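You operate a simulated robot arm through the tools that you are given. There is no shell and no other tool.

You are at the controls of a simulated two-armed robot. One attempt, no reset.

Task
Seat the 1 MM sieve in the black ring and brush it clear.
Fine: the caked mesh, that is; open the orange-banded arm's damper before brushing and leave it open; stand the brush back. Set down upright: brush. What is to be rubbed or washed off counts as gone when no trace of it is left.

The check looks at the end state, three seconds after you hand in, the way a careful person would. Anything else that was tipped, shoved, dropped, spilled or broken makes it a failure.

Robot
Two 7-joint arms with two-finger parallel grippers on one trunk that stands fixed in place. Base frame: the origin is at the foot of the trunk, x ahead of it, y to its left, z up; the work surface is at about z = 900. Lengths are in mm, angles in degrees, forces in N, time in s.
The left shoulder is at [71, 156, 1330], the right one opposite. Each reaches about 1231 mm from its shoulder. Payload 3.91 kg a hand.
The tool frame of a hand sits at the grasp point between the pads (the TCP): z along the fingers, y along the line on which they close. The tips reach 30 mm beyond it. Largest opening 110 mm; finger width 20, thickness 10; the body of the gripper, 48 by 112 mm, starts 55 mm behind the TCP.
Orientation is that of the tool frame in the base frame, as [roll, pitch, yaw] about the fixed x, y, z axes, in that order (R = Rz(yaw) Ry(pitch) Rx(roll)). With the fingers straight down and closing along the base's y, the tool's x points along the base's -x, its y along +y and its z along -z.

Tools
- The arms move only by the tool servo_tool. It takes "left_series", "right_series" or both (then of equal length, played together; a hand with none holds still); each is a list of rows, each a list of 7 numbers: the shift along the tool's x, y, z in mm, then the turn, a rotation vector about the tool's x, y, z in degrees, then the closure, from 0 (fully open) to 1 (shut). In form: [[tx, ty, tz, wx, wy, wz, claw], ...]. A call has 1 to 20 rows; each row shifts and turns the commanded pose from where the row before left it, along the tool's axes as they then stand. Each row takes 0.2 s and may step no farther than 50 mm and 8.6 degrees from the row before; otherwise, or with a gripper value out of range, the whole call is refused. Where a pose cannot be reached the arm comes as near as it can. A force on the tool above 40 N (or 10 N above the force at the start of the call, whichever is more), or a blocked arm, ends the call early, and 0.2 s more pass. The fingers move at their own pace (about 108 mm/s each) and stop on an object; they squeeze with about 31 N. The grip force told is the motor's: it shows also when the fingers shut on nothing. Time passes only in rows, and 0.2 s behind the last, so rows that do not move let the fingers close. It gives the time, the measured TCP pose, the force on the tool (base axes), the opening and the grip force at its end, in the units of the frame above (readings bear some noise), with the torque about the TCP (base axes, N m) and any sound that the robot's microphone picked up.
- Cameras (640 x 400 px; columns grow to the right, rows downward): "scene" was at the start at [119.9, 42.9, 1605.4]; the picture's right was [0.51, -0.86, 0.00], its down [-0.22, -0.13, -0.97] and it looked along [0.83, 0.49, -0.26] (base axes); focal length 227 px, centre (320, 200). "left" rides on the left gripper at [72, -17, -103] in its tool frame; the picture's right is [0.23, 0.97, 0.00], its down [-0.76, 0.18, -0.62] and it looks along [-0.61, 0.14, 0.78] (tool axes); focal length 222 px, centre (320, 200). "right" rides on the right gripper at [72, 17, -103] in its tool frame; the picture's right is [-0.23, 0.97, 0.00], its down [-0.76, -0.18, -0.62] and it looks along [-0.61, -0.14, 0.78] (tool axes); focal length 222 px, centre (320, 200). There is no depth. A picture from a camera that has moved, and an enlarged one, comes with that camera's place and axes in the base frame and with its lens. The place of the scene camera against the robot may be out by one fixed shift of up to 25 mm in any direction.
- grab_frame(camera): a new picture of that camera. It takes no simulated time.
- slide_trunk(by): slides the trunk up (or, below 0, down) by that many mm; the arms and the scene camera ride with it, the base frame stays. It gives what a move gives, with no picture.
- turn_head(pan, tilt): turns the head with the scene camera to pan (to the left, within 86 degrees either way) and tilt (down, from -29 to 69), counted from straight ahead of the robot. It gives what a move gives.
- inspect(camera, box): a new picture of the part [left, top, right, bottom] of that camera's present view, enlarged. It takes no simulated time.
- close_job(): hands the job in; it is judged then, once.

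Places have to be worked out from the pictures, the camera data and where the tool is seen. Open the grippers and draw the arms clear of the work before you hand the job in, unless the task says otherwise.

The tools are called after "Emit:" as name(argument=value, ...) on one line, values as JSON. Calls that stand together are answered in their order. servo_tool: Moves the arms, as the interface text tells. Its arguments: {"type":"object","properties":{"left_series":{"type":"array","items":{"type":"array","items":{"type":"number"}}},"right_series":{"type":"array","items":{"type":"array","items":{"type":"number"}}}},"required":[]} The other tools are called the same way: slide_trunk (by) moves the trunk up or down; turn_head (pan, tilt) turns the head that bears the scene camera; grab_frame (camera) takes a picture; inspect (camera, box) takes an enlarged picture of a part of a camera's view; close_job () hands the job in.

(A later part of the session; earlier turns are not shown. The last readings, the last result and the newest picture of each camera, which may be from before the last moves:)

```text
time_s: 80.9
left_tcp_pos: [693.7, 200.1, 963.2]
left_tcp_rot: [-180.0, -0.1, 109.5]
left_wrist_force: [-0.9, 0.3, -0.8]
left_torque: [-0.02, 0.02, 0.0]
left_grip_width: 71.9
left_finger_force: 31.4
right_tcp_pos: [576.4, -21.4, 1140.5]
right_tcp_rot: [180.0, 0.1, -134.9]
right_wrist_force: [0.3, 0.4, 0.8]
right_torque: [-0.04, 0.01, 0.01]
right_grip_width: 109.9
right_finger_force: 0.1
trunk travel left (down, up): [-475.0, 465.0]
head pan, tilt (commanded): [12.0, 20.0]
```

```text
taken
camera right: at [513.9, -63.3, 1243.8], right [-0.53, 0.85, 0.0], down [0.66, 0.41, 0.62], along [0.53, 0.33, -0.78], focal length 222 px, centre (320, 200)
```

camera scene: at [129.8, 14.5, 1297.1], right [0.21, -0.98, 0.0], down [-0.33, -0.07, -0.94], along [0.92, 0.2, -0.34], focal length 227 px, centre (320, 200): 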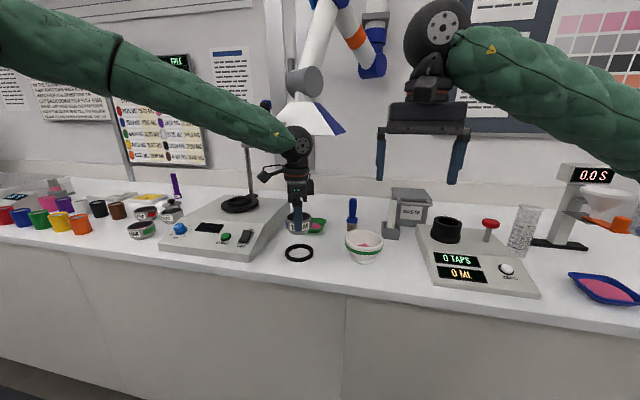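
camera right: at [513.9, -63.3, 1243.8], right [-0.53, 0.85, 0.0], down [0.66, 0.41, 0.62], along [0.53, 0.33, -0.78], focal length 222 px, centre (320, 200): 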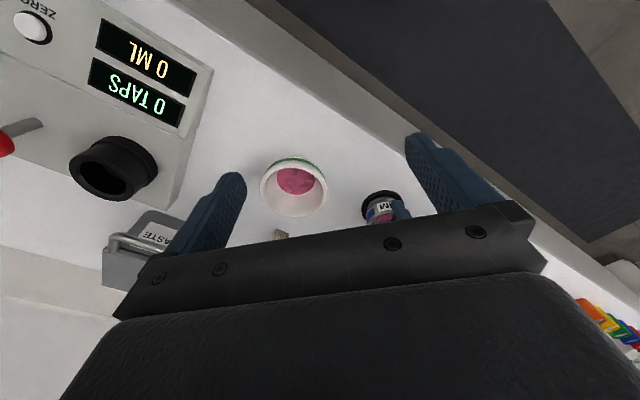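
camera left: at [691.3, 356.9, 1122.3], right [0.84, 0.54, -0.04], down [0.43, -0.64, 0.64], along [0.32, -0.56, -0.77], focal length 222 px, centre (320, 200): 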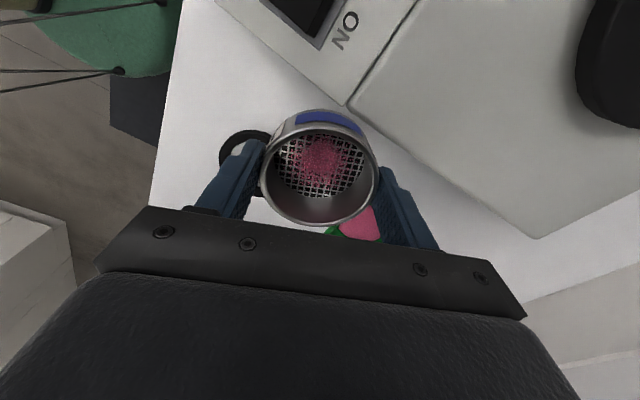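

Emit:
servo_tool(right_series=[[-29.5, 10.6, 10, 0, 0, 0, 0], [-29.5, 10.6, 10, 0, 0, 0, 0], [-29.5, 10.6, 10, 0, 0, 0, 0], [0, 0, 0, 0, 0, 0, 0]])

Emit:
grab_frame(camera="right")

Emit:
inspect(camera="right", box=[310, 130, 410, 210])

```text
time_s: 81.9
left_tcp_pos: [693.9, 201.2, 964.5]
left_tcp_rot: [180.0, -0.2, 109.5]
left_wrist_force: [-1.1, -0.8, -0.2]
left_torque: [-0.01, 0.0, 0.03]
left_grip_width: 71.8
left_finger_force: 31.3
right_tcp_pos: [616.3, 60.0, 1113.8]
right_tcp_rot: [-179.9, 0.1, -134.9]
right_wrist_force: [-0.4, -1.0, -0.3]
right_torque: [0.04, -0.04, -0.01]
right_grip_width: 110.2
right_finger_force: 0.0
trunk travel left (down, up): [-475.0, 465.0]
head pan, tilt (commanded): [12.0, 20.0]
```

```text
taken
camera right: at [553.3, 17.4, 1217.1], right [-0.53, 0.85, 0.0], down [0.66, 0.41, 0.62], along [0.53, 0.33, -0.78], focal length 222 px, centre (320, 200)
```

right: 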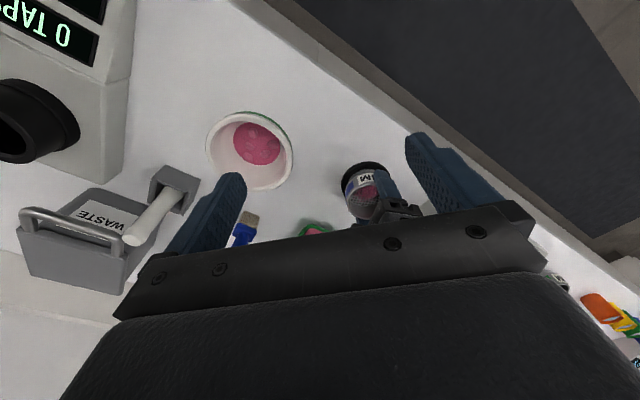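

```text
5.00 times, centred on (360, 170) of right
camera zoom: at [553.3, 17.4, 1217.1], right [-0.53, 0.85, 0.0], down [0.66, 0.41, 0.62], along [0.53, 0.33, -0.78], focal length 1111 px, centre (120, 350)
```

zoom: 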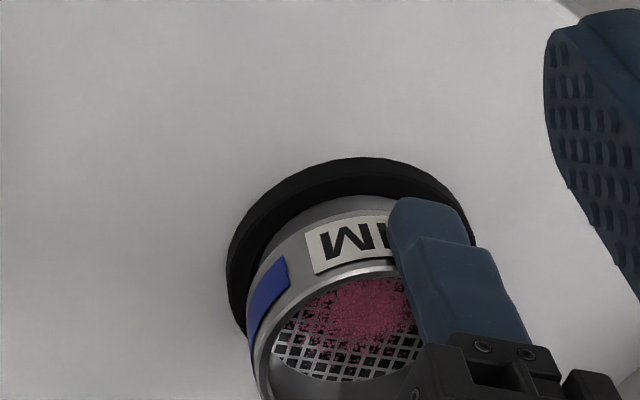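

Estimates agree within about 1–2 mm. I'll nudge +1 mm in y and lower in 2 mm steps, sensing force.

Emit:
servo_tool(left_series=[[1.1, 0, 2, 0, 0, 0, 1], [0, 0, 2, 0, 0, 0, 1], [0, 0, 2, 0, 0, 0, 1], [0, 0, 0, 0, 0, 0, 1]])

Emit:
inspect(camera="right", box=[310, 130, 410, 210])

Emit:
inspect(camera="scene", box=[275, 215, 325, 265])

Emit:
inspect(camera="left", box=[240, 70, 400, 230])

```text
time_s: 82.9
left_tcp_pos: [692.3, 203.5, 956.4]
left_tcp_rot: [-179.8, -0.1, 109.5]
left_wrist_force: [-0.8, -0.6, -0.7]
left_torque: [-0.01, -0.03, 0.01]
left_grip_width: 71.8
left_finger_force: 30.7
right_tcp_pos: [617.5, 59.8, 1114.6]
right_tcp_rot: [180.0, -0.1, -134.9]
right_wrist_force: [0.1, 0.6, -0.1]
right_torque: [0.02, 0.0, 0.01]
right_grip_width: 110.0
right_finger_force: 0.1
trunk travel left (down, up): [-475.0, 465.0]
head pan, tilt (commanded): [12.0, 20.0]
```

```text
5.00 times, centred on (360, 170) of right
camera zoom: at [553.6, 18.2, 1216.9], right [-0.53, 0.85, 0.0], down [0.66, 0.41, 0.62], along [0.53, 0.33, -0.78], focal length 1111 px, centre (120, 350)
```

zoom: 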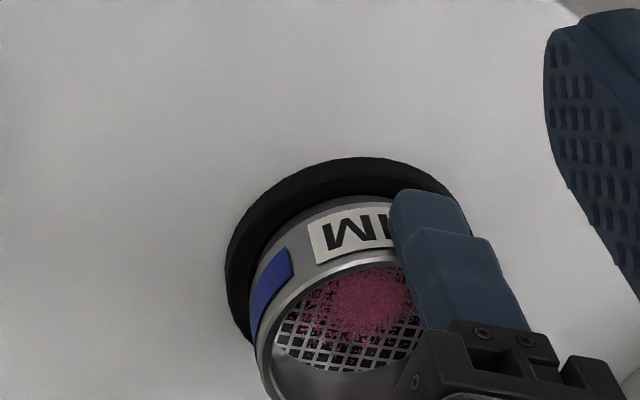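

```text
8.00 times, centred on (300, 240) of scene
camera zoom: at [130.7, 14.5, 1296.9], right [0.21, -0.98, 0.0], down [-0.34, -0.07, -0.94], along [0.92, 0.2, -0.34], focal length 1814 px, centre (480, -120)
```

zoom: 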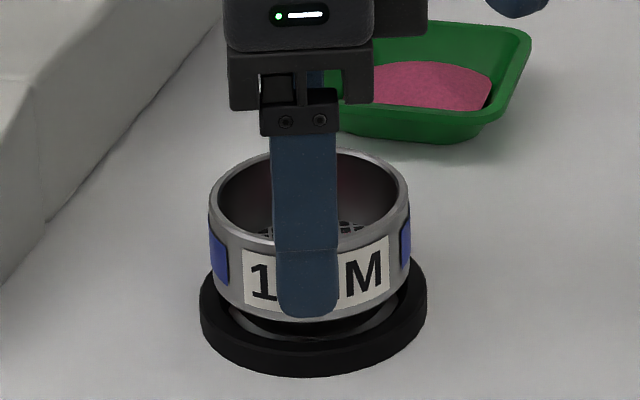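

```text
2.50 times, centred on (320, 150) of left
camera zoom: at [653.4, 265.5, 1060.8], right [0.84, 0.54, 0.0], down [0.42, -0.66, 0.62], along [0.33, -0.52, -0.78], focal length 555 px, centre (320, 325)
```

zoom: 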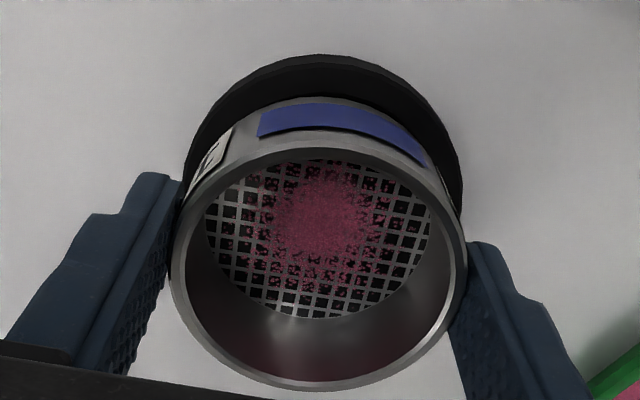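

Skirt looks centred in the ring opening. Continuing down in small steps.

Emit:
servo_tool(left_series=[[-0.7, 0, 2, 0, 0, 0, 1], [0, 0, 2, 0, 0, 0, 1], [0, 0, 1.5, 0, 0, 0, 1], [0, 0, 0, 0, 0, 0, 1]])

Emit:
inspect(camera="right", box=[310, 130, 410, 210])

Emit:
inspect(camera="scene", box=[275, 215, 325, 265])

```text
time_s: 83.9
left_tcp_pos: [693.5, 201.5, 953.2]
left_tcp_rot: [180.0, -0.1, 109.5]
left_wrist_force: [0.4, -0.2, -0.8]
left_torque: [0.02, -0.01, 0.04]
left_grip_width: 71.7
left_finger_force: 30.3
right_tcp_pos: [615.8, 59.2, 1113.3]
right_tcp_rot: [-179.9, 0.0, -134.8]
right_wrist_force: [-0.2, -0.4, -0.4]
right_torque: [0.01, 0.02, 0.01]
right_grip_width: 110.1
right_finger_force: 0.0
trunk travel left (down, up): [-475.0, 465.0]
head pan, tilt (commanded): [12.0, 20.0]
```

```text
5.00 times, centred on (360, 170) of right
camera zoom: at [553.6, 18.2, 1216.9], right [-0.53, 0.85, 0.0], down [0.66, 0.41, 0.62], along [0.53, 0.33, -0.78], focal length 1111 px, centre (120, 350)
```

zoom: 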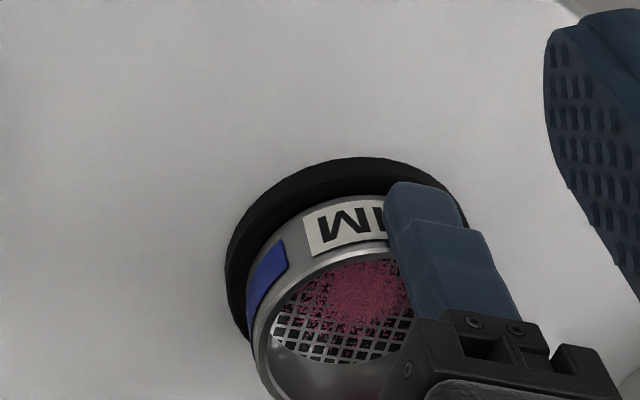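

```text
8.00 times, centred on (300, 240) of scene
camera zoom: at [130.7, 14.5, 1296.9], right [0.21, -0.98, 0.0], down [-0.34, -0.07, -0.94], along [0.92, 0.2, -0.34], focal length 1814 px, centre (480, -120)
```

zoom: 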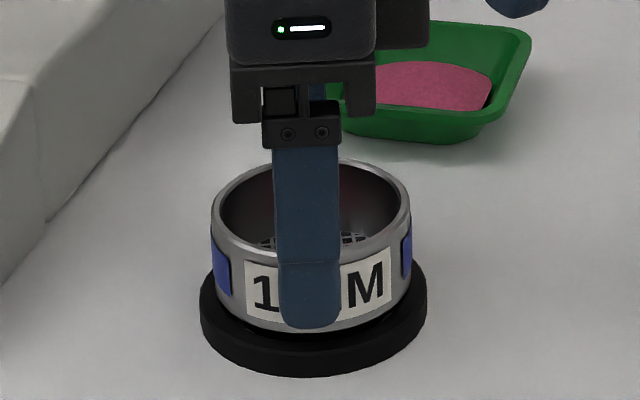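

No contact force yet; skirt is going in. Continuing 1.5 mm steps.

Emit:
servo_tool(left_series=[[0, 0, 1.5, 0, 0, 0, 1], [0, 0, 1.5, 0, 0, 0, 1], [0, 0, 1, 0, 0, 0, 1], [0, 0, 0, 0, 0, 0, 1]])

Emit:
inspect(camera="scene", box=[275, 215, 325, 265])

```text
time_s: 84.9
left_tcp_pos: [693.0, 200.3, 950.5]
left_tcp_rot: [179.9, -0.1, 109.5]
left_wrist_force: [4.1, 2.2, 15.2]
left_torque: [0.37, 0.04, -0.1]
left_grip_width: 71.8
left_finger_force: 30.3
right_tcp_pos: [616.5, 59.7, 1114.5]
right_tcp_rot: [180.0, 0.0, -135.0]
right_wrist_force: [0.4, 0.4, 0.7]
right_torque: [0.01, -0.02, 0.0]
right_grip_width: 110.0
right_finger_force: 0.1
trunk travel left (down, up): [-475.0, 465.0]
head pan, tilt (commanded): [12.0, 20.0]
```

```text
8.00 times, centred on (300, 240) of scene
camera zoom: at [130.0, 14.4, 1297.2], right [0.21, -0.98, 0.0], down [-0.33, -0.07, -0.94], along [0.92, 0.2, -0.34], focal length 1814 px, centre (480, -120)
```

zoom: 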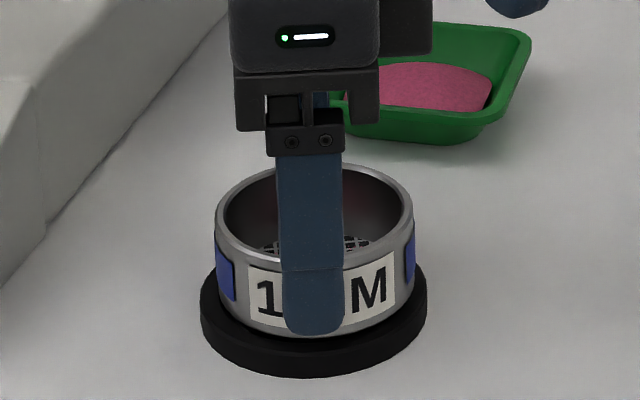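

Contact at the table-height reading (≈950, 15 N), so the skirt is down inside the ring. Easing 1 mm up to relax, then opening gently and rising.

Emit:
servo_tool(left_series=[[0, 0, -0.8, 0, 0, 0, 1], [0, 0, 0, 0, 0, 0, 0.3], [0, 0, 0, 0, 0, 0, 0.15], [0, 0, 0, 0, 0, 0, 0.05], [0, 0, 0, 0, 0, 0, 0]])

Emit:
inspect(camera="scene", box=[275, 215, 325, 265])

Emit:
inspect(camera="left", box=[240, 70, 400, 230])

```text
time_s: 86.1
left_tcp_pos: [694.4, 200.4, 950.1]
left_tcp_rot: [-180.0, 0.0, 109.5]
left_wrist_force: [0.3, 0.1, -0.6]
left_torque: [-0.01, 0.03, 0.02]
left_grip_width: 110.1
left_finger_force: 0.1
right_tcp_pos: [616.1, 59.1, 1113.9]
right_tcp_rot: [180.0, 0.0, -134.9]
right_wrist_force: [0.2, 0.2, -0.2]
right_torque: [-0.01, 0.02, 0.02]
right_grip_width: 110.1
right_finger_force: 0.1
trunk travel left (down, up): [-475.0, 465.0]
head pan, tilt (commanded): [12.0, 20.0]
```

```text
8.00 times, centred on (300, 240) of scene
camera zoom: at [130.6, 14.5, 1296.9], right [0.21, -0.98, 0.0], down [-0.34, -0.07, -0.94], along [0.92, 0.2, -0.34], focal length 1814 px, centre (480, -120)
```

zoom: 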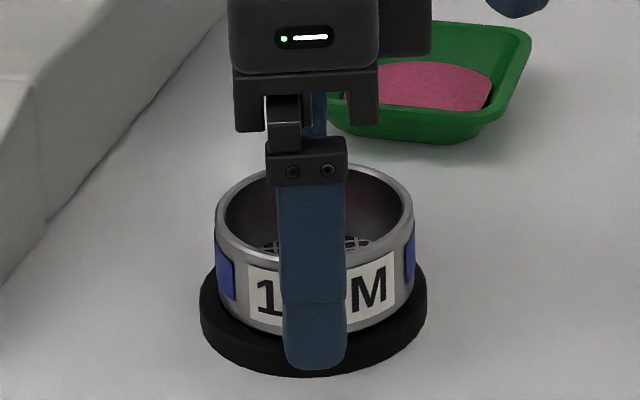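

```text
2.50 times, centred on (320, 150) of left
camera zoom: at [654.4, 264.3, 1052.7], right [0.84, 0.54, 0.0], down [0.42, -0.66, 0.62], along [0.33, -0.52, -0.78], focal length 555 px, centre (320, 325)
```

zoom: 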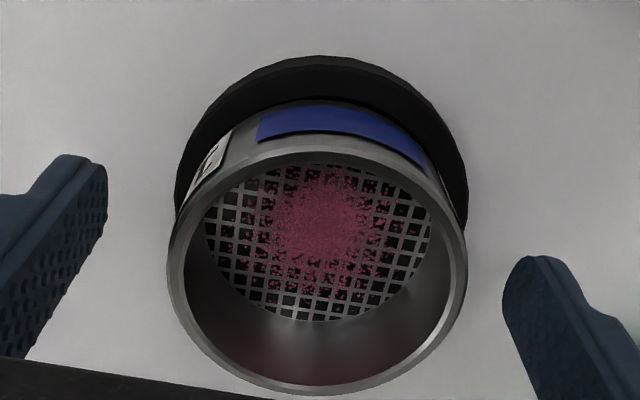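

Sieve released and stands in the ring. Lifting the left hand clear and moving it away to check the seat.

Emit:
servo_tool(left_series=[[0, 0, -15, 0, 0, 0, 0], [0, 0, -25, 0, 0, 0, 0], [0, 0, -30, 0, 0, 0, 0], [33, -18.5, 0, 0, 0, 0, 0], [33, -18.5, 0, 0, 0, 0, 0], [33, -18.5, 0, 0, 0, 0, 0], [33, -18.5, -10, 0, 0, 0, 0], [30, -20, -20, 0, 0, 0, 0]])

Emit:
inspect(camera="scene", box=[270, 205, 335, 270])

Emit:
grab_frame(camera="right")

Emit:
inspect(camera="right", box=[310, 130, 410, 210])

```text
time_s: 87.9
left_tcp_pos: [547.7, 319.9, 1051.8]
left_tcp_rot: [180.0, -0.1, 109.4]
left_wrist_force: [-0.3, 0.0, -0.3]
left_torque: [-0.01, 0.0, -0.01]
left_grip_width: 110.0
left_finger_force: 0.1
right_tcp_pos: [616.6, 59.0, 1115.4]
right_tcp_rot: [-179.9, 0.1, -135.0]
right_wrist_force: [-0.4, -0.7, 0.0]
right_torque: [0.04, -0.06, -0.05]
right_grip_width: 110.2
right_finger_force: 0.2
trunk travel left (down, up): [-475.0, 465.0]
head pan, tilt (commanded): [12.0, 20.0]
```

```text
6.15 times, centred on (302, 238) of scene
camera zoom: at [128.6, 14.4, 1297.2], right [0.21, -0.98, 0.0], down [-0.33, -0.07, -0.94], along [0.92, 0.19, -0.34], focal length 1396 px, centre (428, -31)
```

zoom: 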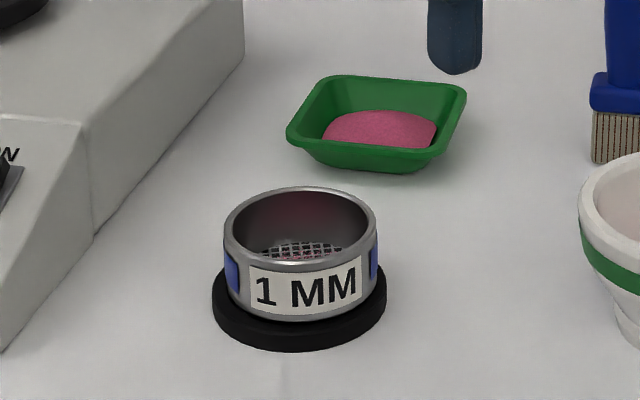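

```text
taken
camera right: at [551.5, 17.8, 1218.1], right [-0.53, 0.85, 0.0], down [0.66, 0.41, 0.62], along [0.53, 0.33, -0.78], focal length 222 px, centre (320, 200)
```

right: 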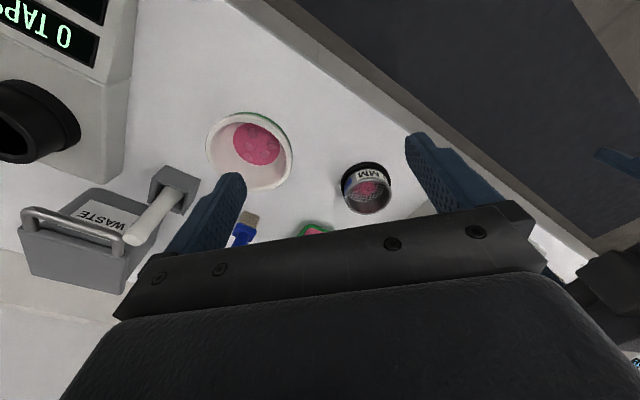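

```text
5.00 times, centred on (360, 170) of right
camera zoom: at [551.5, 17.8, 1218.1], right [-0.53, 0.85, 0.0], down [0.66, 0.41, 0.62], along [0.53, 0.33, -0.78], focal length 1111 px, centre (120, 350)
```

zoom: 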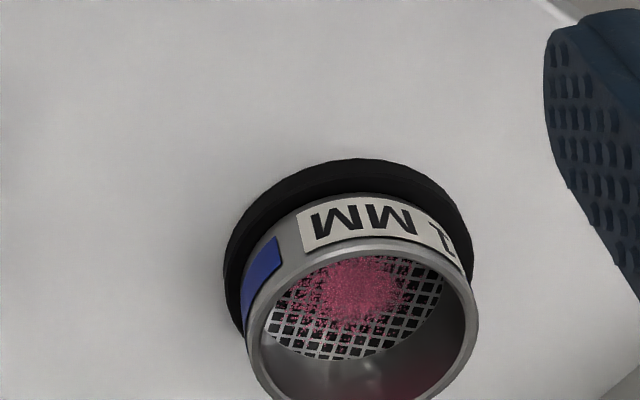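

The sieve sits level in the ring with the 1 MM label forward. Next the brush (at about (868, 60)). I'll turn the right hand back and tilt it so the fingers point forward and 45° down – that keeps its wrist out from under the hood.

Emit:
servo_tool(right_series=[[10, -3.6, -5, 0, 0, 7.5, 0], [10, -3.6, -5, 0, 0, 7.5, 0], [0, 0, 0, 0, 0, 7.5, 0], [0, 0, 0, 0, 0, 7.5, 0], [0, 0, 0, 0, 0, 7.5, 0], [0, 0, 0, 0, 0, 7.5, 0], [0, 0, 0, 0, -7.5, 0, 0], [0, 0, 0, 0, -7.5, 0, 0], [0, 0, 0, 0, -7.5, 0, 0], [0, 0, 0, 0, -7.5, 0, 0], [0, 0, 0, 0, -7.5, 0, 0], [0, 0, 0, 0, -7.5, 0, 0], [0, 0, 0, 0, 0, 0, 0]])

Emit:
grab_frame(camera="right")

Emit:
grab_frame(camera="scene")

```text
time_s: 90.7
left_tcp_pos: [550.1, 321.2, 1050.4]
left_tcp_rot: [-179.9, -0.1, 109.5]
left_wrist_force: [0.6, -0.2, 0.4]
left_torque: [0.0, -0.01, 0.01]
left_grip_width: 109.9
left_finger_force: 0.0
right_tcp_pos: [605.7, 43.5, 1120.2]
right_tcp_rot: [-179.9, 45.2, 180.0]
right_wrist_force: [-0.1, 0.2, -0.4]
right_torque: [-0.04, 0.0, 0.01]
right_grip_width: 109.9
right_finger_force: 0.1
trunk travel left (down, up): [-475.0, 465.0]
head pan, tilt (commanded): [12.0, 20.0]
```

```text
taken
camera right: at [481.9, 59.0, 1142.0], right [0.16, 0.97, 0.16], down [0.1, -0.18, 0.98], along [0.98, -0.14, -0.12], focal length 222 px, centre (320, 200)
```

right: 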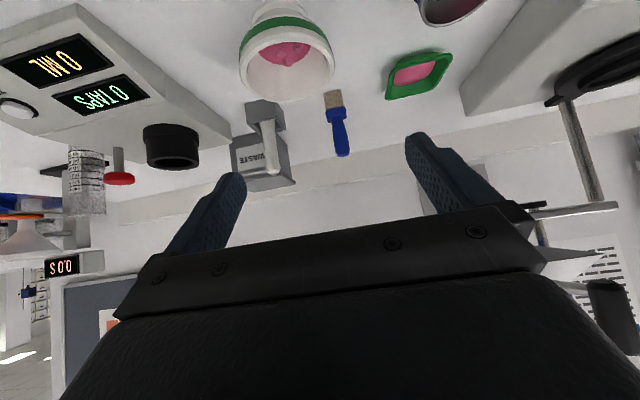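

```text
taken
camera scene: at [130.8, 14.6, 1296.9], right [0.21, -0.98, 0.0], down [-0.34, -0.07, -0.94], along [0.92, 0.2, -0.34], focal length 227 px, centre (320, 200)
```

scene: 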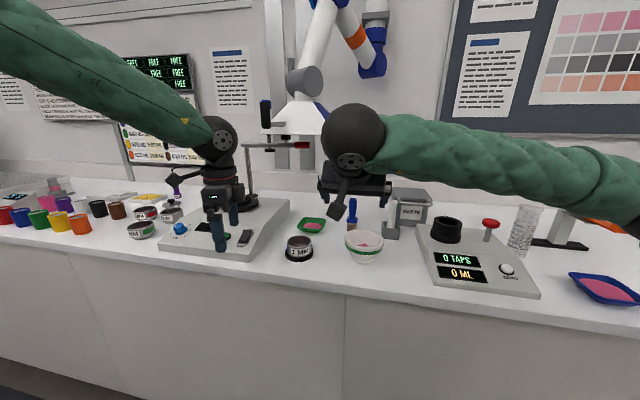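

Emit:
inspect(camera="right", box=[290, 80, 390, 165])

```text
4.71 times, centred on (340, 122) of right
camera zoom: at [481.9, 59.0, 1142.0], right [0.16, 0.97, 0.16], down [0.1, -0.18, 0.98], along [0.98, -0.14, -0.12], focal length 1045 px, centre (226, 565)
```

zoom: 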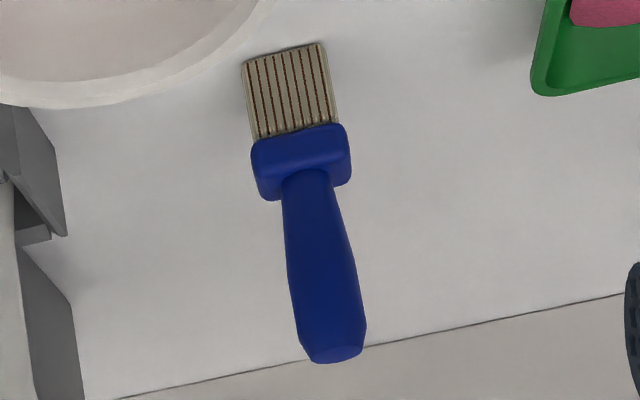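

Brush measured: base (866, 60), bristles z 900–936, ferrule to ~957, handle up to ~1025. I'll move to a pre-grasp pose 120 mm behind it along the finger direction.

Emit:
servo_tool(right_series=[[-23.75, 4.1, 38, 0, 0, 0, 0], [-23.75, 4.1, 38, 0, 0, 0, 0], [-23.75, 4.1, 38, 0, 0, 0, 0], [-23.75, 4.1, 38, 0, 0, 0, 0], [0, 0, 0, 0, 0, 0, 0]])

Emit:
grab_frame(camera="right")

Emit:
inspect(camera="scene", box=[260, 80, 440, 270])

```text
time_s: 91.9
left_tcp_pos: [550.8, 321.3, 1051.8]
left_tcp_rot: [-180.0, -0.2, 109.5]
left_wrist_force: [0.1, 0.2, -1.3]
left_torque: [-0.04, -0.02, 0.01]
left_grip_width: 110.1
left_finger_force: 0.1
right_tcp_pos: [778.6, 62.8, 1083.0]
right_tcp_rot: [-180.0, 45.1, 179.9]
right_wrist_force: [0.4, 0.8, -0.5]
right_torque: [-0.01, 0.0, 0.0]
right_grip_width: 110.1
right_finger_force: 0.1
trunk travel left (down, up): [-475.0, 465.0]
head pan, tilt (commanded): [12.0, 20.0]
```

```text
taken
camera right: at [654.8, 78.7, 1103.5], right [0.16, 0.97, 0.16], down [0.1, -0.18, 0.98], along [0.98, -0.14, -0.12], focal length 222 px, centre (320, 200)
```

right: 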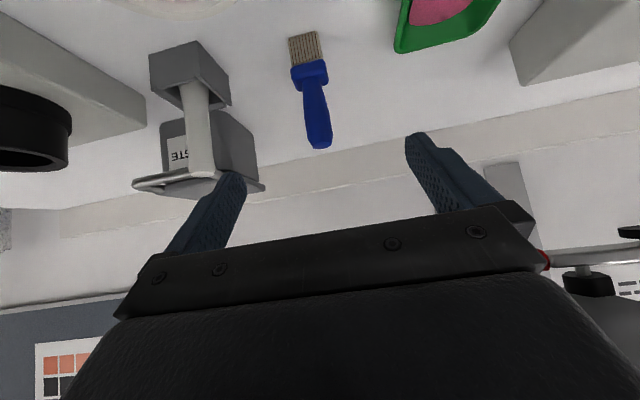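

```text
2.11 times, centred on (350, 175) of scene
camera zoom: at [129.9, 14.3, 1297.1], right [0.21, -0.98, 0.0], down [-0.33, -0.07, -0.94], along [0.92, 0.2, -0.34], focal length 478 px, centre (257, 253)
```

zoom: 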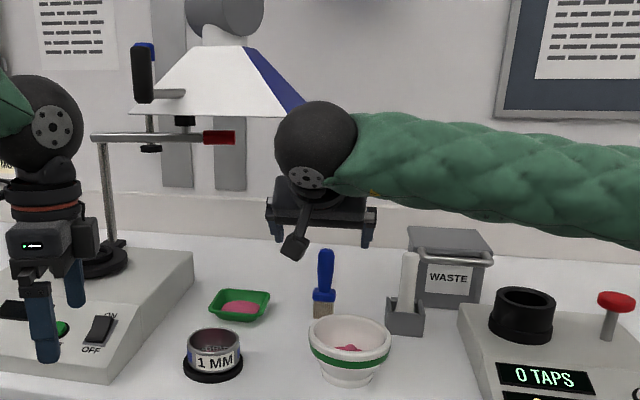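

Everything lines up (brush (866, 59)). Moving in along the fingers to the handle, then a check before closing.

Emit:
servo_tool(right_series=[[0, -0.8, 25, 0, 0, 0, 0], [0, -0.8, 25, 0, 0, 0, 0], [0, -0.8, 25, 0, 0, 0, 0], [0, -0.6, 25, 0, 0, 0, 0], [0, 0, 24, 0, 0, 0, 0], [0, 0, 0, 0, 0, 0, 0]])

Emit:
grab_frame(camera="right")

Emit:
inspect(camera="scene", box=[310, 130, 420, 240])

```text
time_s: 93.3
left_tcp_pos: [549.7, 320.5, 1050.1]
left_tcp_rot: [-180.0, -0.1, 109.6]
left_wrist_force: [0.5, 0.3, 0.5]
left_torque: [0.0, -0.03, 0.0]
left_grip_width: 110.0
left_finger_force: 0.0
right_tcp_pos: [866.8, 59.4, 993.3]
right_tcp_rot: [-180.0, 45.0, -179.9]
right_wrist_force: [-0.7, -0.3, 0.2]
right_torque: [-0.04, 0.0, -0.02]
right_grip_width: 110.1
right_finger_force: 0.0
trunk travel left (down, up): [-475.0, 465.0]
head pan, tilt (commanded): [12.0, 20.0]
```

```text
taken
camera right: at [741.9, 75.4, 1013.7], right [0.16, 0.97, 0.16], down [0.1, -0.18, 0.98], along [0.98, -0.14, -0.12], focal length 222 px, centre (320, 200)
```

right: 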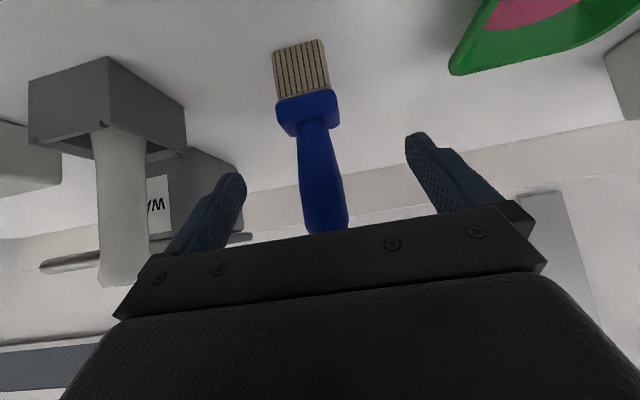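

```text
3.64 times, centred on (365, 185) of scene
camera zoom: at [130.1, 14.5, 1297.0], right [0.21, -0.98, 0.0], down [-0.33, -0.07, -0.94], along [0.92, 0.2, -0.34], focal length 825 px, centre (156, 254)
```

zoom: 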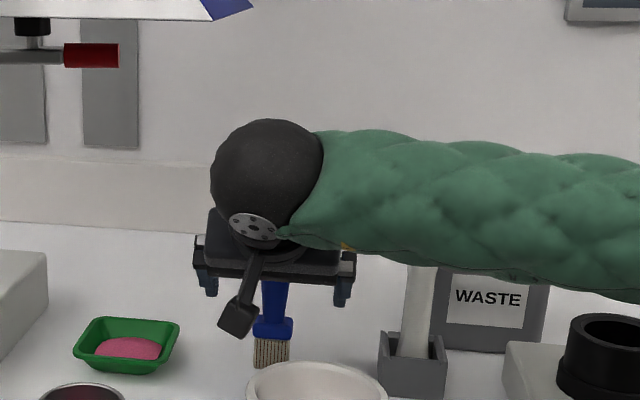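

Handle is centred between the pads. Closing gently.

Emit:
servo_tool(right_series=[[0, 0, 0, 0, 0, 0, 0.3], [0, 0, 0, 0, 0, 0, 0.55], [0, 0, 0, 0, 0, 0, 0.7], [0, 0, 0, 0, 0, 0, 0.8], [0, 0, 0, 0, 0, 0, 1], [0, 0, 0, 0, 0, 0, 1]])

Emit:
grab_frame(camera="right")

```text
time_s: 94.7
left_tcp_pos: [549.8, 322.3, 1051.2]
left_tcp_rot: [-180.0, -0.1, 109.5]
left_wrist_force: [-0.7, -0.2, -0.5]
left_torque: [-0.05, 0.03, 0.01]
left_grip_width: 109.9
left_finger_force: 0.1
right_tcp_pos: [865.9, 60.9, 991.5]
right_tcp_rot: [180.0, 45.0, -180.0]
right_wrist_force: [-0.1, -0.9, 1.7]
right_torque: [-0.12, -0.04, -0.03]
right_grip_width: 24.8
right_finger_force: 31.4
trunk travel left (down, up): [-475.0, 465.0]
head pan, tilt (commanded): [12.0, 20.0]
```

```text
taken
camera right: at [742.1, 75.3, 1013.5], right [0.16, 0.97, 0.16], down [0.1, -0.18, 0.98], along [0.98, -0.14, -0.12], focal length 222 px, centre (320, 200)
```

right: 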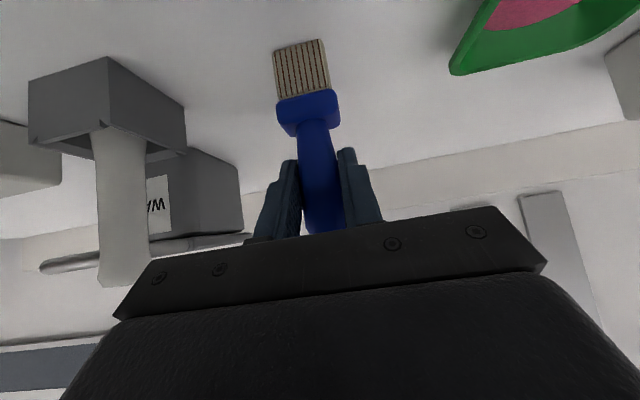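

Brush gripped (24.8 mm). I move the left hand further left out of the way, and lift the brush straight up.

Emit:
servo_tool(left_series=[[37.7, 13.4, -12.5, 0, 0, 0, 0], [37.7, 13.4, -12.5, 0, 0, 0, 0], [37.7, 13.4, -12.5, 0, 0, 0, 0], [37.7, 13.4, -12.5, 0, 0, 0, 0], [0, 0, 0, 0, 0, 0, 0]], right_series=[[-5, 0, -5, 0, 0, 0, 1], [-10.6, 0, -10.6, 0, 0, 0, 1], [-14, 0, -14, 0, 0, 0, 1], [-14, 0, -14, 0, 0, 0, 1], [0, 0, 0, 0, 0, 0, 1]])

Emit:
grab_frame(camera="right")

Emit:
grab_frame(camera="scene")

```text
time_s: 95.9
left_tcp_pos: [552.1, 482.3, 1101.9]
left_tcp_rot: [-179.9, -0.2, 109.4]
left_wrist_force: [0.7, 0.2, -0.2]
left_torque: [-0.02, 0.02, 0.01]
left_grip_width: 110.0
left_finger_force: 0.0
right_tcp_pos: [867.6, 55.9, 1052.2]
right_tcp_rot: [179.9, 45.1, 180.0]
right_wrist_force: [0.0, -0.1, -1.0]
right_torque: [0.03, -0.02, 0.03]
right_grip_width: 24.9
right_finger_force: 31.4
trunk travel left (down, up): [-475.0, 465.0]
head pan, tilt (commanded): [12.0, 20.0]
```

```text
taken
camera right: at [743.5, 71.2, 1075.1], right [0.16, 0.97, 0.16], down [0.1, -0.18, 0.98], along [0.98, -0.14, -0.12], focal length 222 px, centre (320, 200)
```

right: 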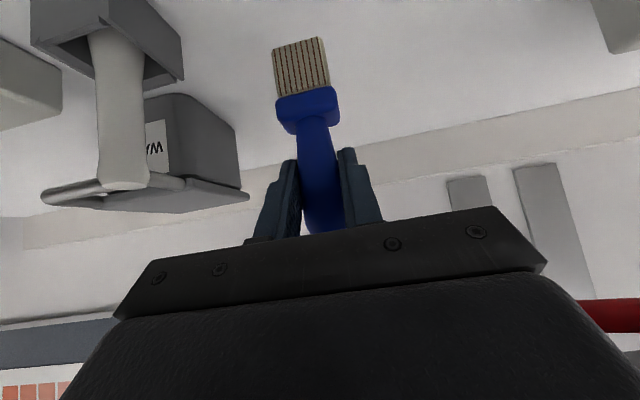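

```text
taken
camera scene: at [131.0, 14.0, 1296.9], right [0.21, -0.98, 0.0], down [-0.34, -0.07, -0.94], along [0.92, 0.2, -0.34], focal length 227 px, centre (320, 200)
```

scene: 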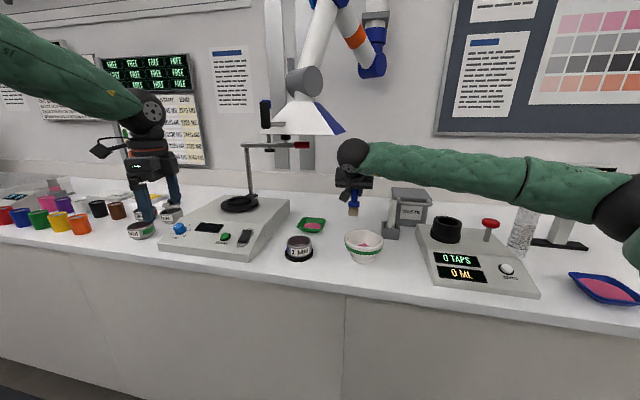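

Brush is held upright and firm. Carrying it over to above the sieve.

Emit:
servo_tool(right_series=[[22.9, 28.2, -25.8, 0, 0, 0, 1], [22.9, 28.2, -25.8, 0, 0, 0, 1], [22.9, 28.2, -25.8, 0, 0, 0, 1], [22.9, 28.2, -25.8, 0, 0, 0, 1], [22.9, 28.2, -25.8, 0, 0, 0, 1], [0, 0, 0, 0, 0, 0, 1], [0, 0, 0, 0, 0, 0, 1]])

Emit:
grab_frame(camera="right")

Emit:
inspect(camera="scene", box=[260, 180, 350, 270])

```text
time_s: 97.5
left_tcp_pos: [549.7, 483.9, 1101.8]
left_tcp_rot: [-180.0, -0.1, 109.5]
left_wrist_force: [0.5, 0.7, 0.3]
left_torque: [0.0, -0.01, -0.02]
left_grip_width: 110.0
left_finger_force: 0.0
right_tcp_pos: [698.2, 201.7, 1063.7]
right_tcp_rot: [180.0, 45.0, -179.9]
right_wrist_force: [0.0, 0.2, -1.0]
right_torque: [-0.03, 0.01, -0.01]
right_grip_width: 24.4
right_finger_force: 31.2
trunk travel left (down, up): [-475.0, 465.0]
head pan, tilt (commanded): [12.0, 20.0]
```

```text
taken
camera right: at [573.7, 215.9, 1086.0], right [0.16, 0.97, 0.16], down [0.1, -0.18, 0.98], along [0.98, -0.14, -0.12], focal length 222 px, centre (320, 200)
```

right: 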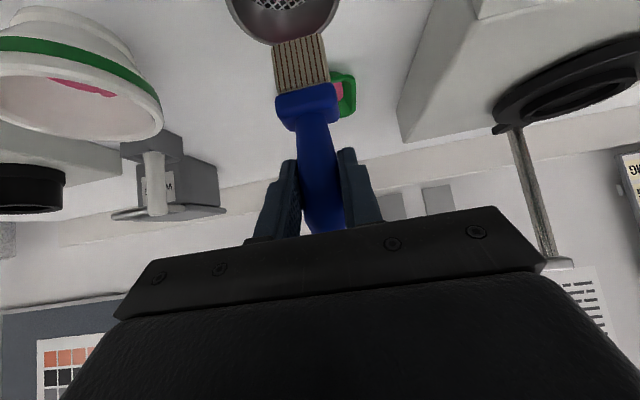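

```text
4.44 times, centred on (305, 225) of scene
camera zoom: at [130.1, 15.3, 1297.0], right [0.21, -0.98, 0.0], down [-0.33, -0.07, -0.94], along [0.92, 0.2, -0.34], focal length 1008 px, centre (387, 89)
```

zoom: 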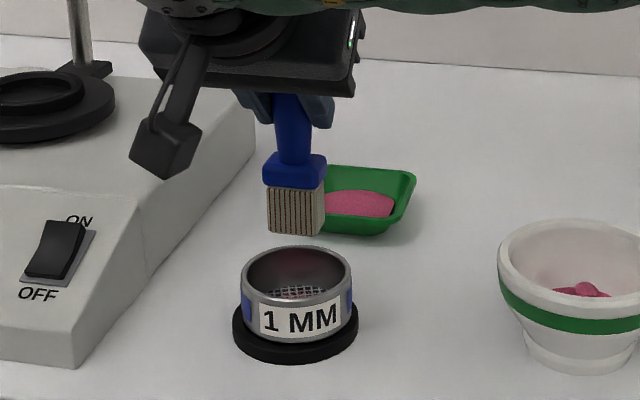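

Brush is over the sieve; I need precise offsets. Reading the pose again and enlarging the view.

Emit:
servo_tool(right_series=[[0, 0, 0, 0, 0, 0, 1]])

Emit:
inspect(camera="right", box=[220, 0, 360, 100])

Emit:
grab_frame(camera="left")

```text
time_s: 97.9
left_tcp_pos: [550.6, 483.9, 1101.9]
left_tcp_rot: [-180.0, -0.2, 109.5]
left_wrist_force: [-0.3, 0.4, 0.0]
left_torque: [0.01, 0.01, 0.01]
left_grip_width: 110.0
left_finger_force: 0.0
right_tcp_pos: [697.8, 200.3, 1064.5]
right_tcp_rot: [-179.9, 45.0, 180.0]
right_wrist_force: [0.5, 0.2, -0.6]
right_torque: [-0.02, 0.01, -0.03]
right_grip_width: 24.9
right_finger_force: 31.0
trunk travel left (down, up): [-475.0, 465.0]
head pan, tilt (commanded): [12.0, 20.0]
```

```text
4.00 times, centred on (290, 50) of right
camera zoom: at [574.1, 215.3, 1086.0], right [0.16, 0.97, 0.16], down [0.1, -0.18, 0.98], along [0.98, -0.14, -0.12], focal length 888 px, centre (440, 800)
```

zoom: 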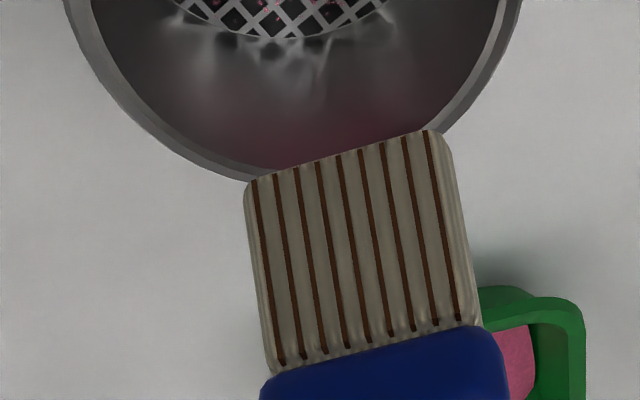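

```text
taken
camera left: at [511.6, 546.2, 1205.1], right [0.84, 0.54, 0.0], down [0.42, -0.66, 0.62], along [0.33, -0.52, -0.78], focal length 222 px, centre (320, 200)
```

left: 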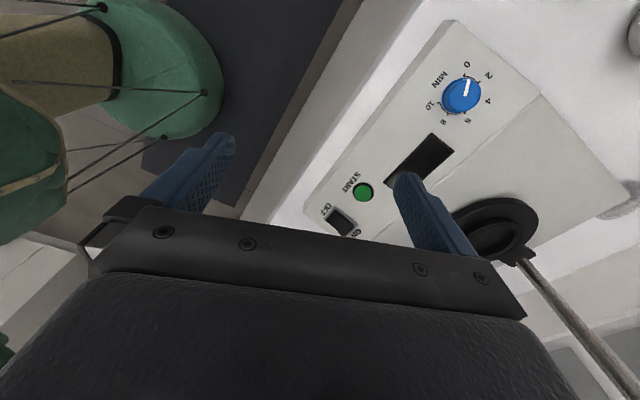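

Front bottom edge of bristles is ~3 mm in front of the TCP, so the brush centre is ≈ TCP.x + 5. I'll shift to centre over the sieve, lower to just inside the rim, and place the left camera for a side-top view.

Emit:
servo_tool(left_series=[[-36.8, 10.9, -12, 0, 0, 0, 0], [-36.8, 10.9, -12, 0, 0, 0, 0], [-36.8, 10.9, -12, 0, 0, 0, 0], [-36.8, 10.9, -12, 0, 0, 0, 0], [0, 0, 0, 0, 0, 0, 0]], right_series=[[6.4, -1.3, -6.4, 0, 0, 0, 1], [10.6, 0, 10.6, 0, 0, 0, 1], [7, 0, 7, 0, 0, 0, 1], [0, 0, 0, 0, 0, 0, 1], [0, 0, 0, 0, 0, 0, 1]])

Emit:
grab_frame(camera="left")

Emit:
inspect(camera="scene", box=[265, 190, 345, 270])

```text
time_s: 99.1
left_tcp_pos: [640.3, 360.3, 1150.0]
left_tcp_rot: [180.0, -0.1, 109.4]
left_wrist_force: [0.3, 0.5, 0.4]
left_torque: [0.02, 0.0, 0.05]
left_grip_width: 110.0
left_finger_force: 0.1
right_tcp_pos: [688.0, 197.0, 1040.0]
right_tcp_rot: [-180.0, 45.0, -179.9]
right_wrist_force: [-0.1, 1.0, -0.8]
right_torque: [0.02, 0.03, -0.01]
right_grip_width: 24.8
right_finger_force: 31.1
trunk travel left (down, up): [-475.0, 465.0]
head pan, tilt (commanded): [12.0, 20.0]
```

```text
taken
camera left: at [601.8, 423.1, 1254.0], right [0.84, 0.54, 0.0], down [0.42, -0.66, 0.62], along [0.34, -0.52, -0.78], focal length 222 px, centre (320, 200)
```

left: 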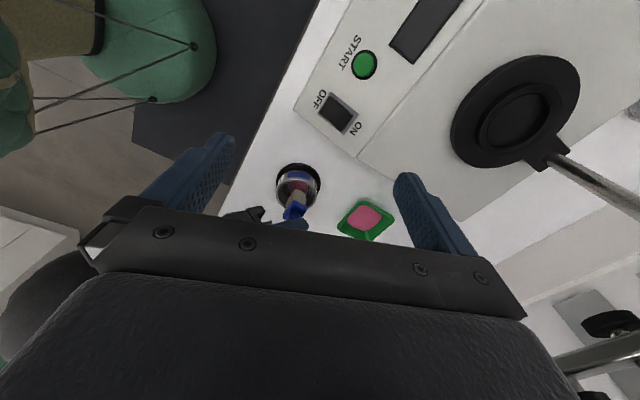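

```text
5.00 times, centred on (305, 230) of scene
camera zoom: at [129.8, 15.0, 1297.1], right [0.21, -0.98, 0.0], down [-0.33, -0.07, -0.94], along [0.92, 0.2, -0.34], focal length 1134 px, centre (395, 50)
```

zoom: 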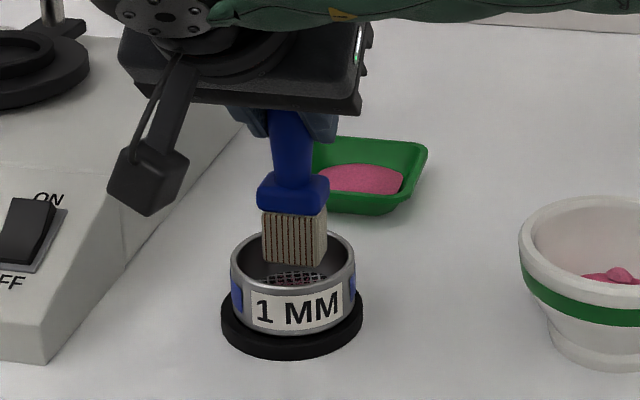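

Emit:
inspect(camera="left", box=[260, 150, 340, 225])

```text
5.33 times, centred on (300, 188) of left
camera zoom: at [601.8, 423.1, 1254.0], right [0.84, 0.54, 0.0], down [0.42, -0.66, 0.62], along [0.34, -0.52, -0.78], focal length 1185 px, centre (427, 267)
```

zoom: 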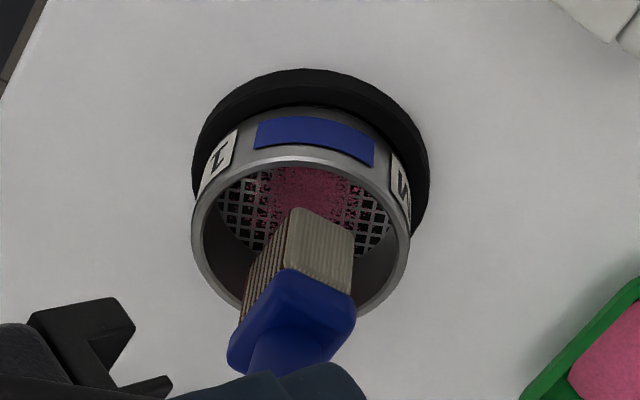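

Excellent view: the brush (31 × ~20 mm) hangs centred over the sieve mouth. Lowering into the sieve until the bristles meet the mesh.

Emit:
servo_tool(right_series=[[5.7, 0, 5.7, 0, 0, 0, 1], [5.7, 0, 5.7, 0, 0, 0, 1], [2.12, 0, 2.12, 0, 0, 0, 1], [2.12, 0, 2.12, 0, 0, 0, 1], [0, 0, 0, 0, 0, 0, 1]])

Emit:
inspect(camera="left", box=[260, 150, 340, 225])

```text
time_s: 100.3
left_tcp_pos: [642.8, 359.2, 1150.1]
left_tcp_rot: [-179.9, -0.1, 109.5]
left_wrist_force: [0.5, 0.2, 0.1]
left_torque: [0.0, 0.0, 0.0]
left_grip_width: 109.9
left_finger_force: 0.0
right_tcp_pos: [687.5, 196.8, 1017.0]
right_tcp_rot: [-180.0, 45.0, -179.7]
right_wrist_force: [0.3, 1.2, -0.8]
right_torque: [0.03, -0.01, -0.02]
right_grip_width: 24.8
right_finger_force: 30.7
trunk travel left (down, up): [-475.0, 465.0]
head pan, tilt (commanded): [12.0, 20.0]
```

```text
5.33 times, centred on (300, 188) of left
camera zoom: at [602.4, 423.0, 1253.5], right [0.84, 0.54, 0.0], down [0.42, -0.66, 0.62], along [0.33, -0.52, -0.78], focal length 1185 px, centre (427, 267)
```

zoom: 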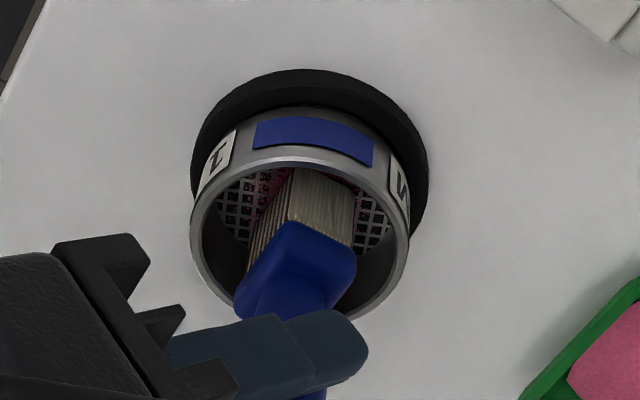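

Still no contact (bristle bottom ≈ 924). Shifting +2 mm in y and continuing down in 2 mm steps.

Emit:
servo_tool(right_series=[[1.41, 2, 1.41, 0, 0, 0, 1], [1.41, 0, 1.41, 0, 0, 0, 1], [1.06, 0, 1.06, 0, 0, 0, 1], [0, 0, 0, 0, 0, 0, 1]])

Emit:
inspect(camera="left", box=[260, 150, 340, 225])

```text
time_s: 101.3
left_tcp_pos: [641.2, 360.8, 1151.1]
left_tcp_rot: [180.0, 0.0, 109.5]
left_wrist_force: [-0.3, 0.2, -0.2]
left_torque: [-0.04, 0.02, -0.02]
left_grip_width: 110.0
left_finger_force: 0.0
right_tcp_pos: [686.6, 199.0, 1013.8]
right_tcp_rot: [179.9, 45.2, 180.0]
right_wrist_force: [4.1, 4.9, 22.1]
right_torque: [0.46, -0.48, 0.02]
right_grip_width: 24.7
right_finger_force: 31.3
trunk travel left (down, up): [-475.0, 465.0]
head pan, tilt (commanded): [12.0, 20.0]
```

```text
5.33 times, centred on (300, 188) of left
camera zoom: at [601.2, 422.9, 1254.5], right [0.84, 0.54, 0.0], down [0.42, -0.66, 0.62], along [0.34, -0.52, -0.78], focal length 1185 px, centre (427, 267)
```

zoom: 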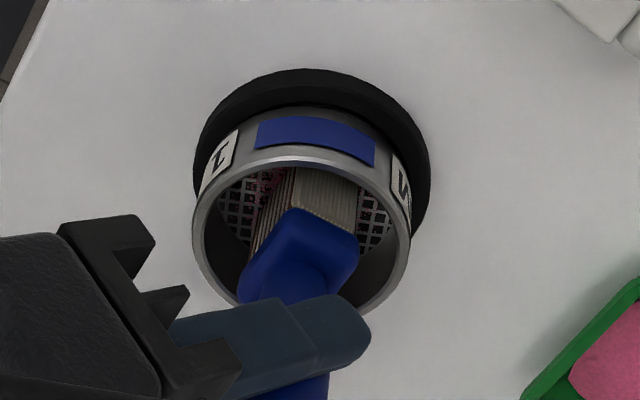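

Bristles are on the mesh (TCP z≈1014). I'll ease the pressure a little and make the first gentle strokes along x (±12 mm) at centre, then check the effect.

Emit:
servo_tool(right_series=[[-1, 0, -1, 0, 0, 0, 1], [-2.82, 0, 2.83, 0, 0, 0, 1], [-2.82, 0, 2.83, 0, 0, 0, 1], [-2.82, 0, 2.83, 0, 0, 0, 1], [2.82, 0, -2.83, 0, 0, 0, 1], [2.82, 0, -2.83, 0, 0, 0, 1], [2.82, 0, -2.83, 0, 0, 0, 1], [2.82, 0, -2.83, 0, 0, 0, 1], [2.82, 0, -2.83, 0, 0, 0, 1], [2.82, 0, -2.83, 0, 0, 0, 1]])

Emit:
inspect(camera="left", box=[260, 150, 340, 225])

Emit:
inspect(camera="scene", box=[265, 190, 345, 270])

```text
time_s: 103.5
left_tcp_pos: [642.2, 359.6, 1150.3]
left_tcp_rot: [180.0, -0.1, 109.5]
left_wrist_force: [-0.4, 0.7, 0.0]
left_torque: [0.01, -0.01, 0.03]
left_grip_width: 110.1
left_finger_force: 0.0
right_tcp_pos: [673.3, 199.6, 1013.1]
right_tcp_rot: [180.0, 45.0, -179.9]
right_wrist_force: [0.5, -0.1, 0.1]
right_torque: [-0.04, -0.01, -0.02]
right_grip_width: 24.6
right_finger_force: 30.8
trunk travel left (down, up): [-475.0, 465.0]
head pan, tilt (commanded): [12.0, 20.0]
```

```text
5.33 times, centred on (300, 188) of left
camera zoom: at [602.3, 422.9, 1253.6], right [0.84, 0.54, 0.0], down [0.42, -0.66, 0.62], along [0.33, -0.52, -0.78], focal length 1185 px, centre (427, 267)
```

zoom: 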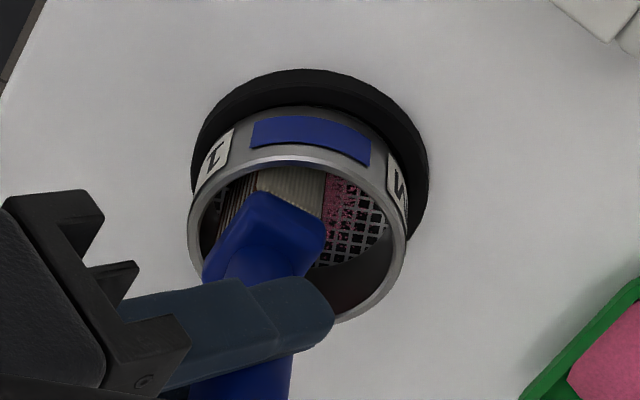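

```text
5.00 times, centred on (305, 230) of scene
camera zoom: at [130.5, 14.6, 1297.0], right [0.21, -0.98, 0.0], down [-0.34, -0.07, -0.94], along [0.92, 0.2, -0.34], focal length 1134 px, centre (395, 50)
```

zoom: 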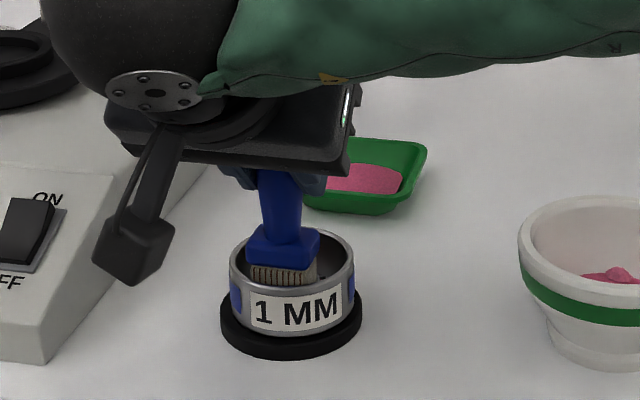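

Contact was lost as pressure eased (zero force now), and pink remains. I'll press back down in small steps to find a light working force.

Emit:
servo_tool(right_series=[[0.5, 0, 0.5, 0, 0, 0, 1], [0.5, 0, 0.5, 0, 0, 0, 1]])

Emit:
servo_tool(right_series=[[0.5, 0, 0.5, 0, 0, 0, 1], [0, 0, 0, 0, 0, 0, 1]])

```text
time_s: 104.1
left_tcp_pos: [642.3, 359.2, 1150.5]
left_tcp_rot: [-179.9, -0.1, 109.5]
left_wrist_force: [-0.9, -1.6, -0.5]
left_torque: [0.02, -0.01, 0.01]
left_grip_width: 110.0
left_finger_force: 0.1
right_tcp_pos: [675.1, 199.4, 1012.9]
right_tcp_rot: [180.0, 45.1, 180.0]
right_wrist_force: [-0.6, 3.2, 5.9]
right_torque: [0.22, -0.09, 0.03]
right_grip_width: 24.6
right_finger_force: 31.0
trunk travel left (down, up): [-475.0, 465.0]
head pan, tilt (commanded): [12.0, 20.0]
```

```text
time_s: 104.7
left_tcp_pos: [640.0, 360.8, 1151.8]
left_tcp_rot: [179.9, -0.1, 109.5]
left_wrist_force: [0.3, -0.4, -0.8]
left_torque: [0.03, 0.03, 0.01]
left_grip_width: 110.0
left_finger_force: 0.0
right_tcp_pos: [673.8, 198.5, 1012.2]
right_tcp_rot: [179.9, 45.2, 180.0]
right_wrist_force: [-2.3, 3.1, 14.5]
right_torque: [0.34, 0.05, 0.04]
right_grip_width: 24.7
right_finger_force: 31.1
trunk travel left (down, up): [-475.0, 465.0]
head pan, tilt (commanded): [12.0, 20.0]
```

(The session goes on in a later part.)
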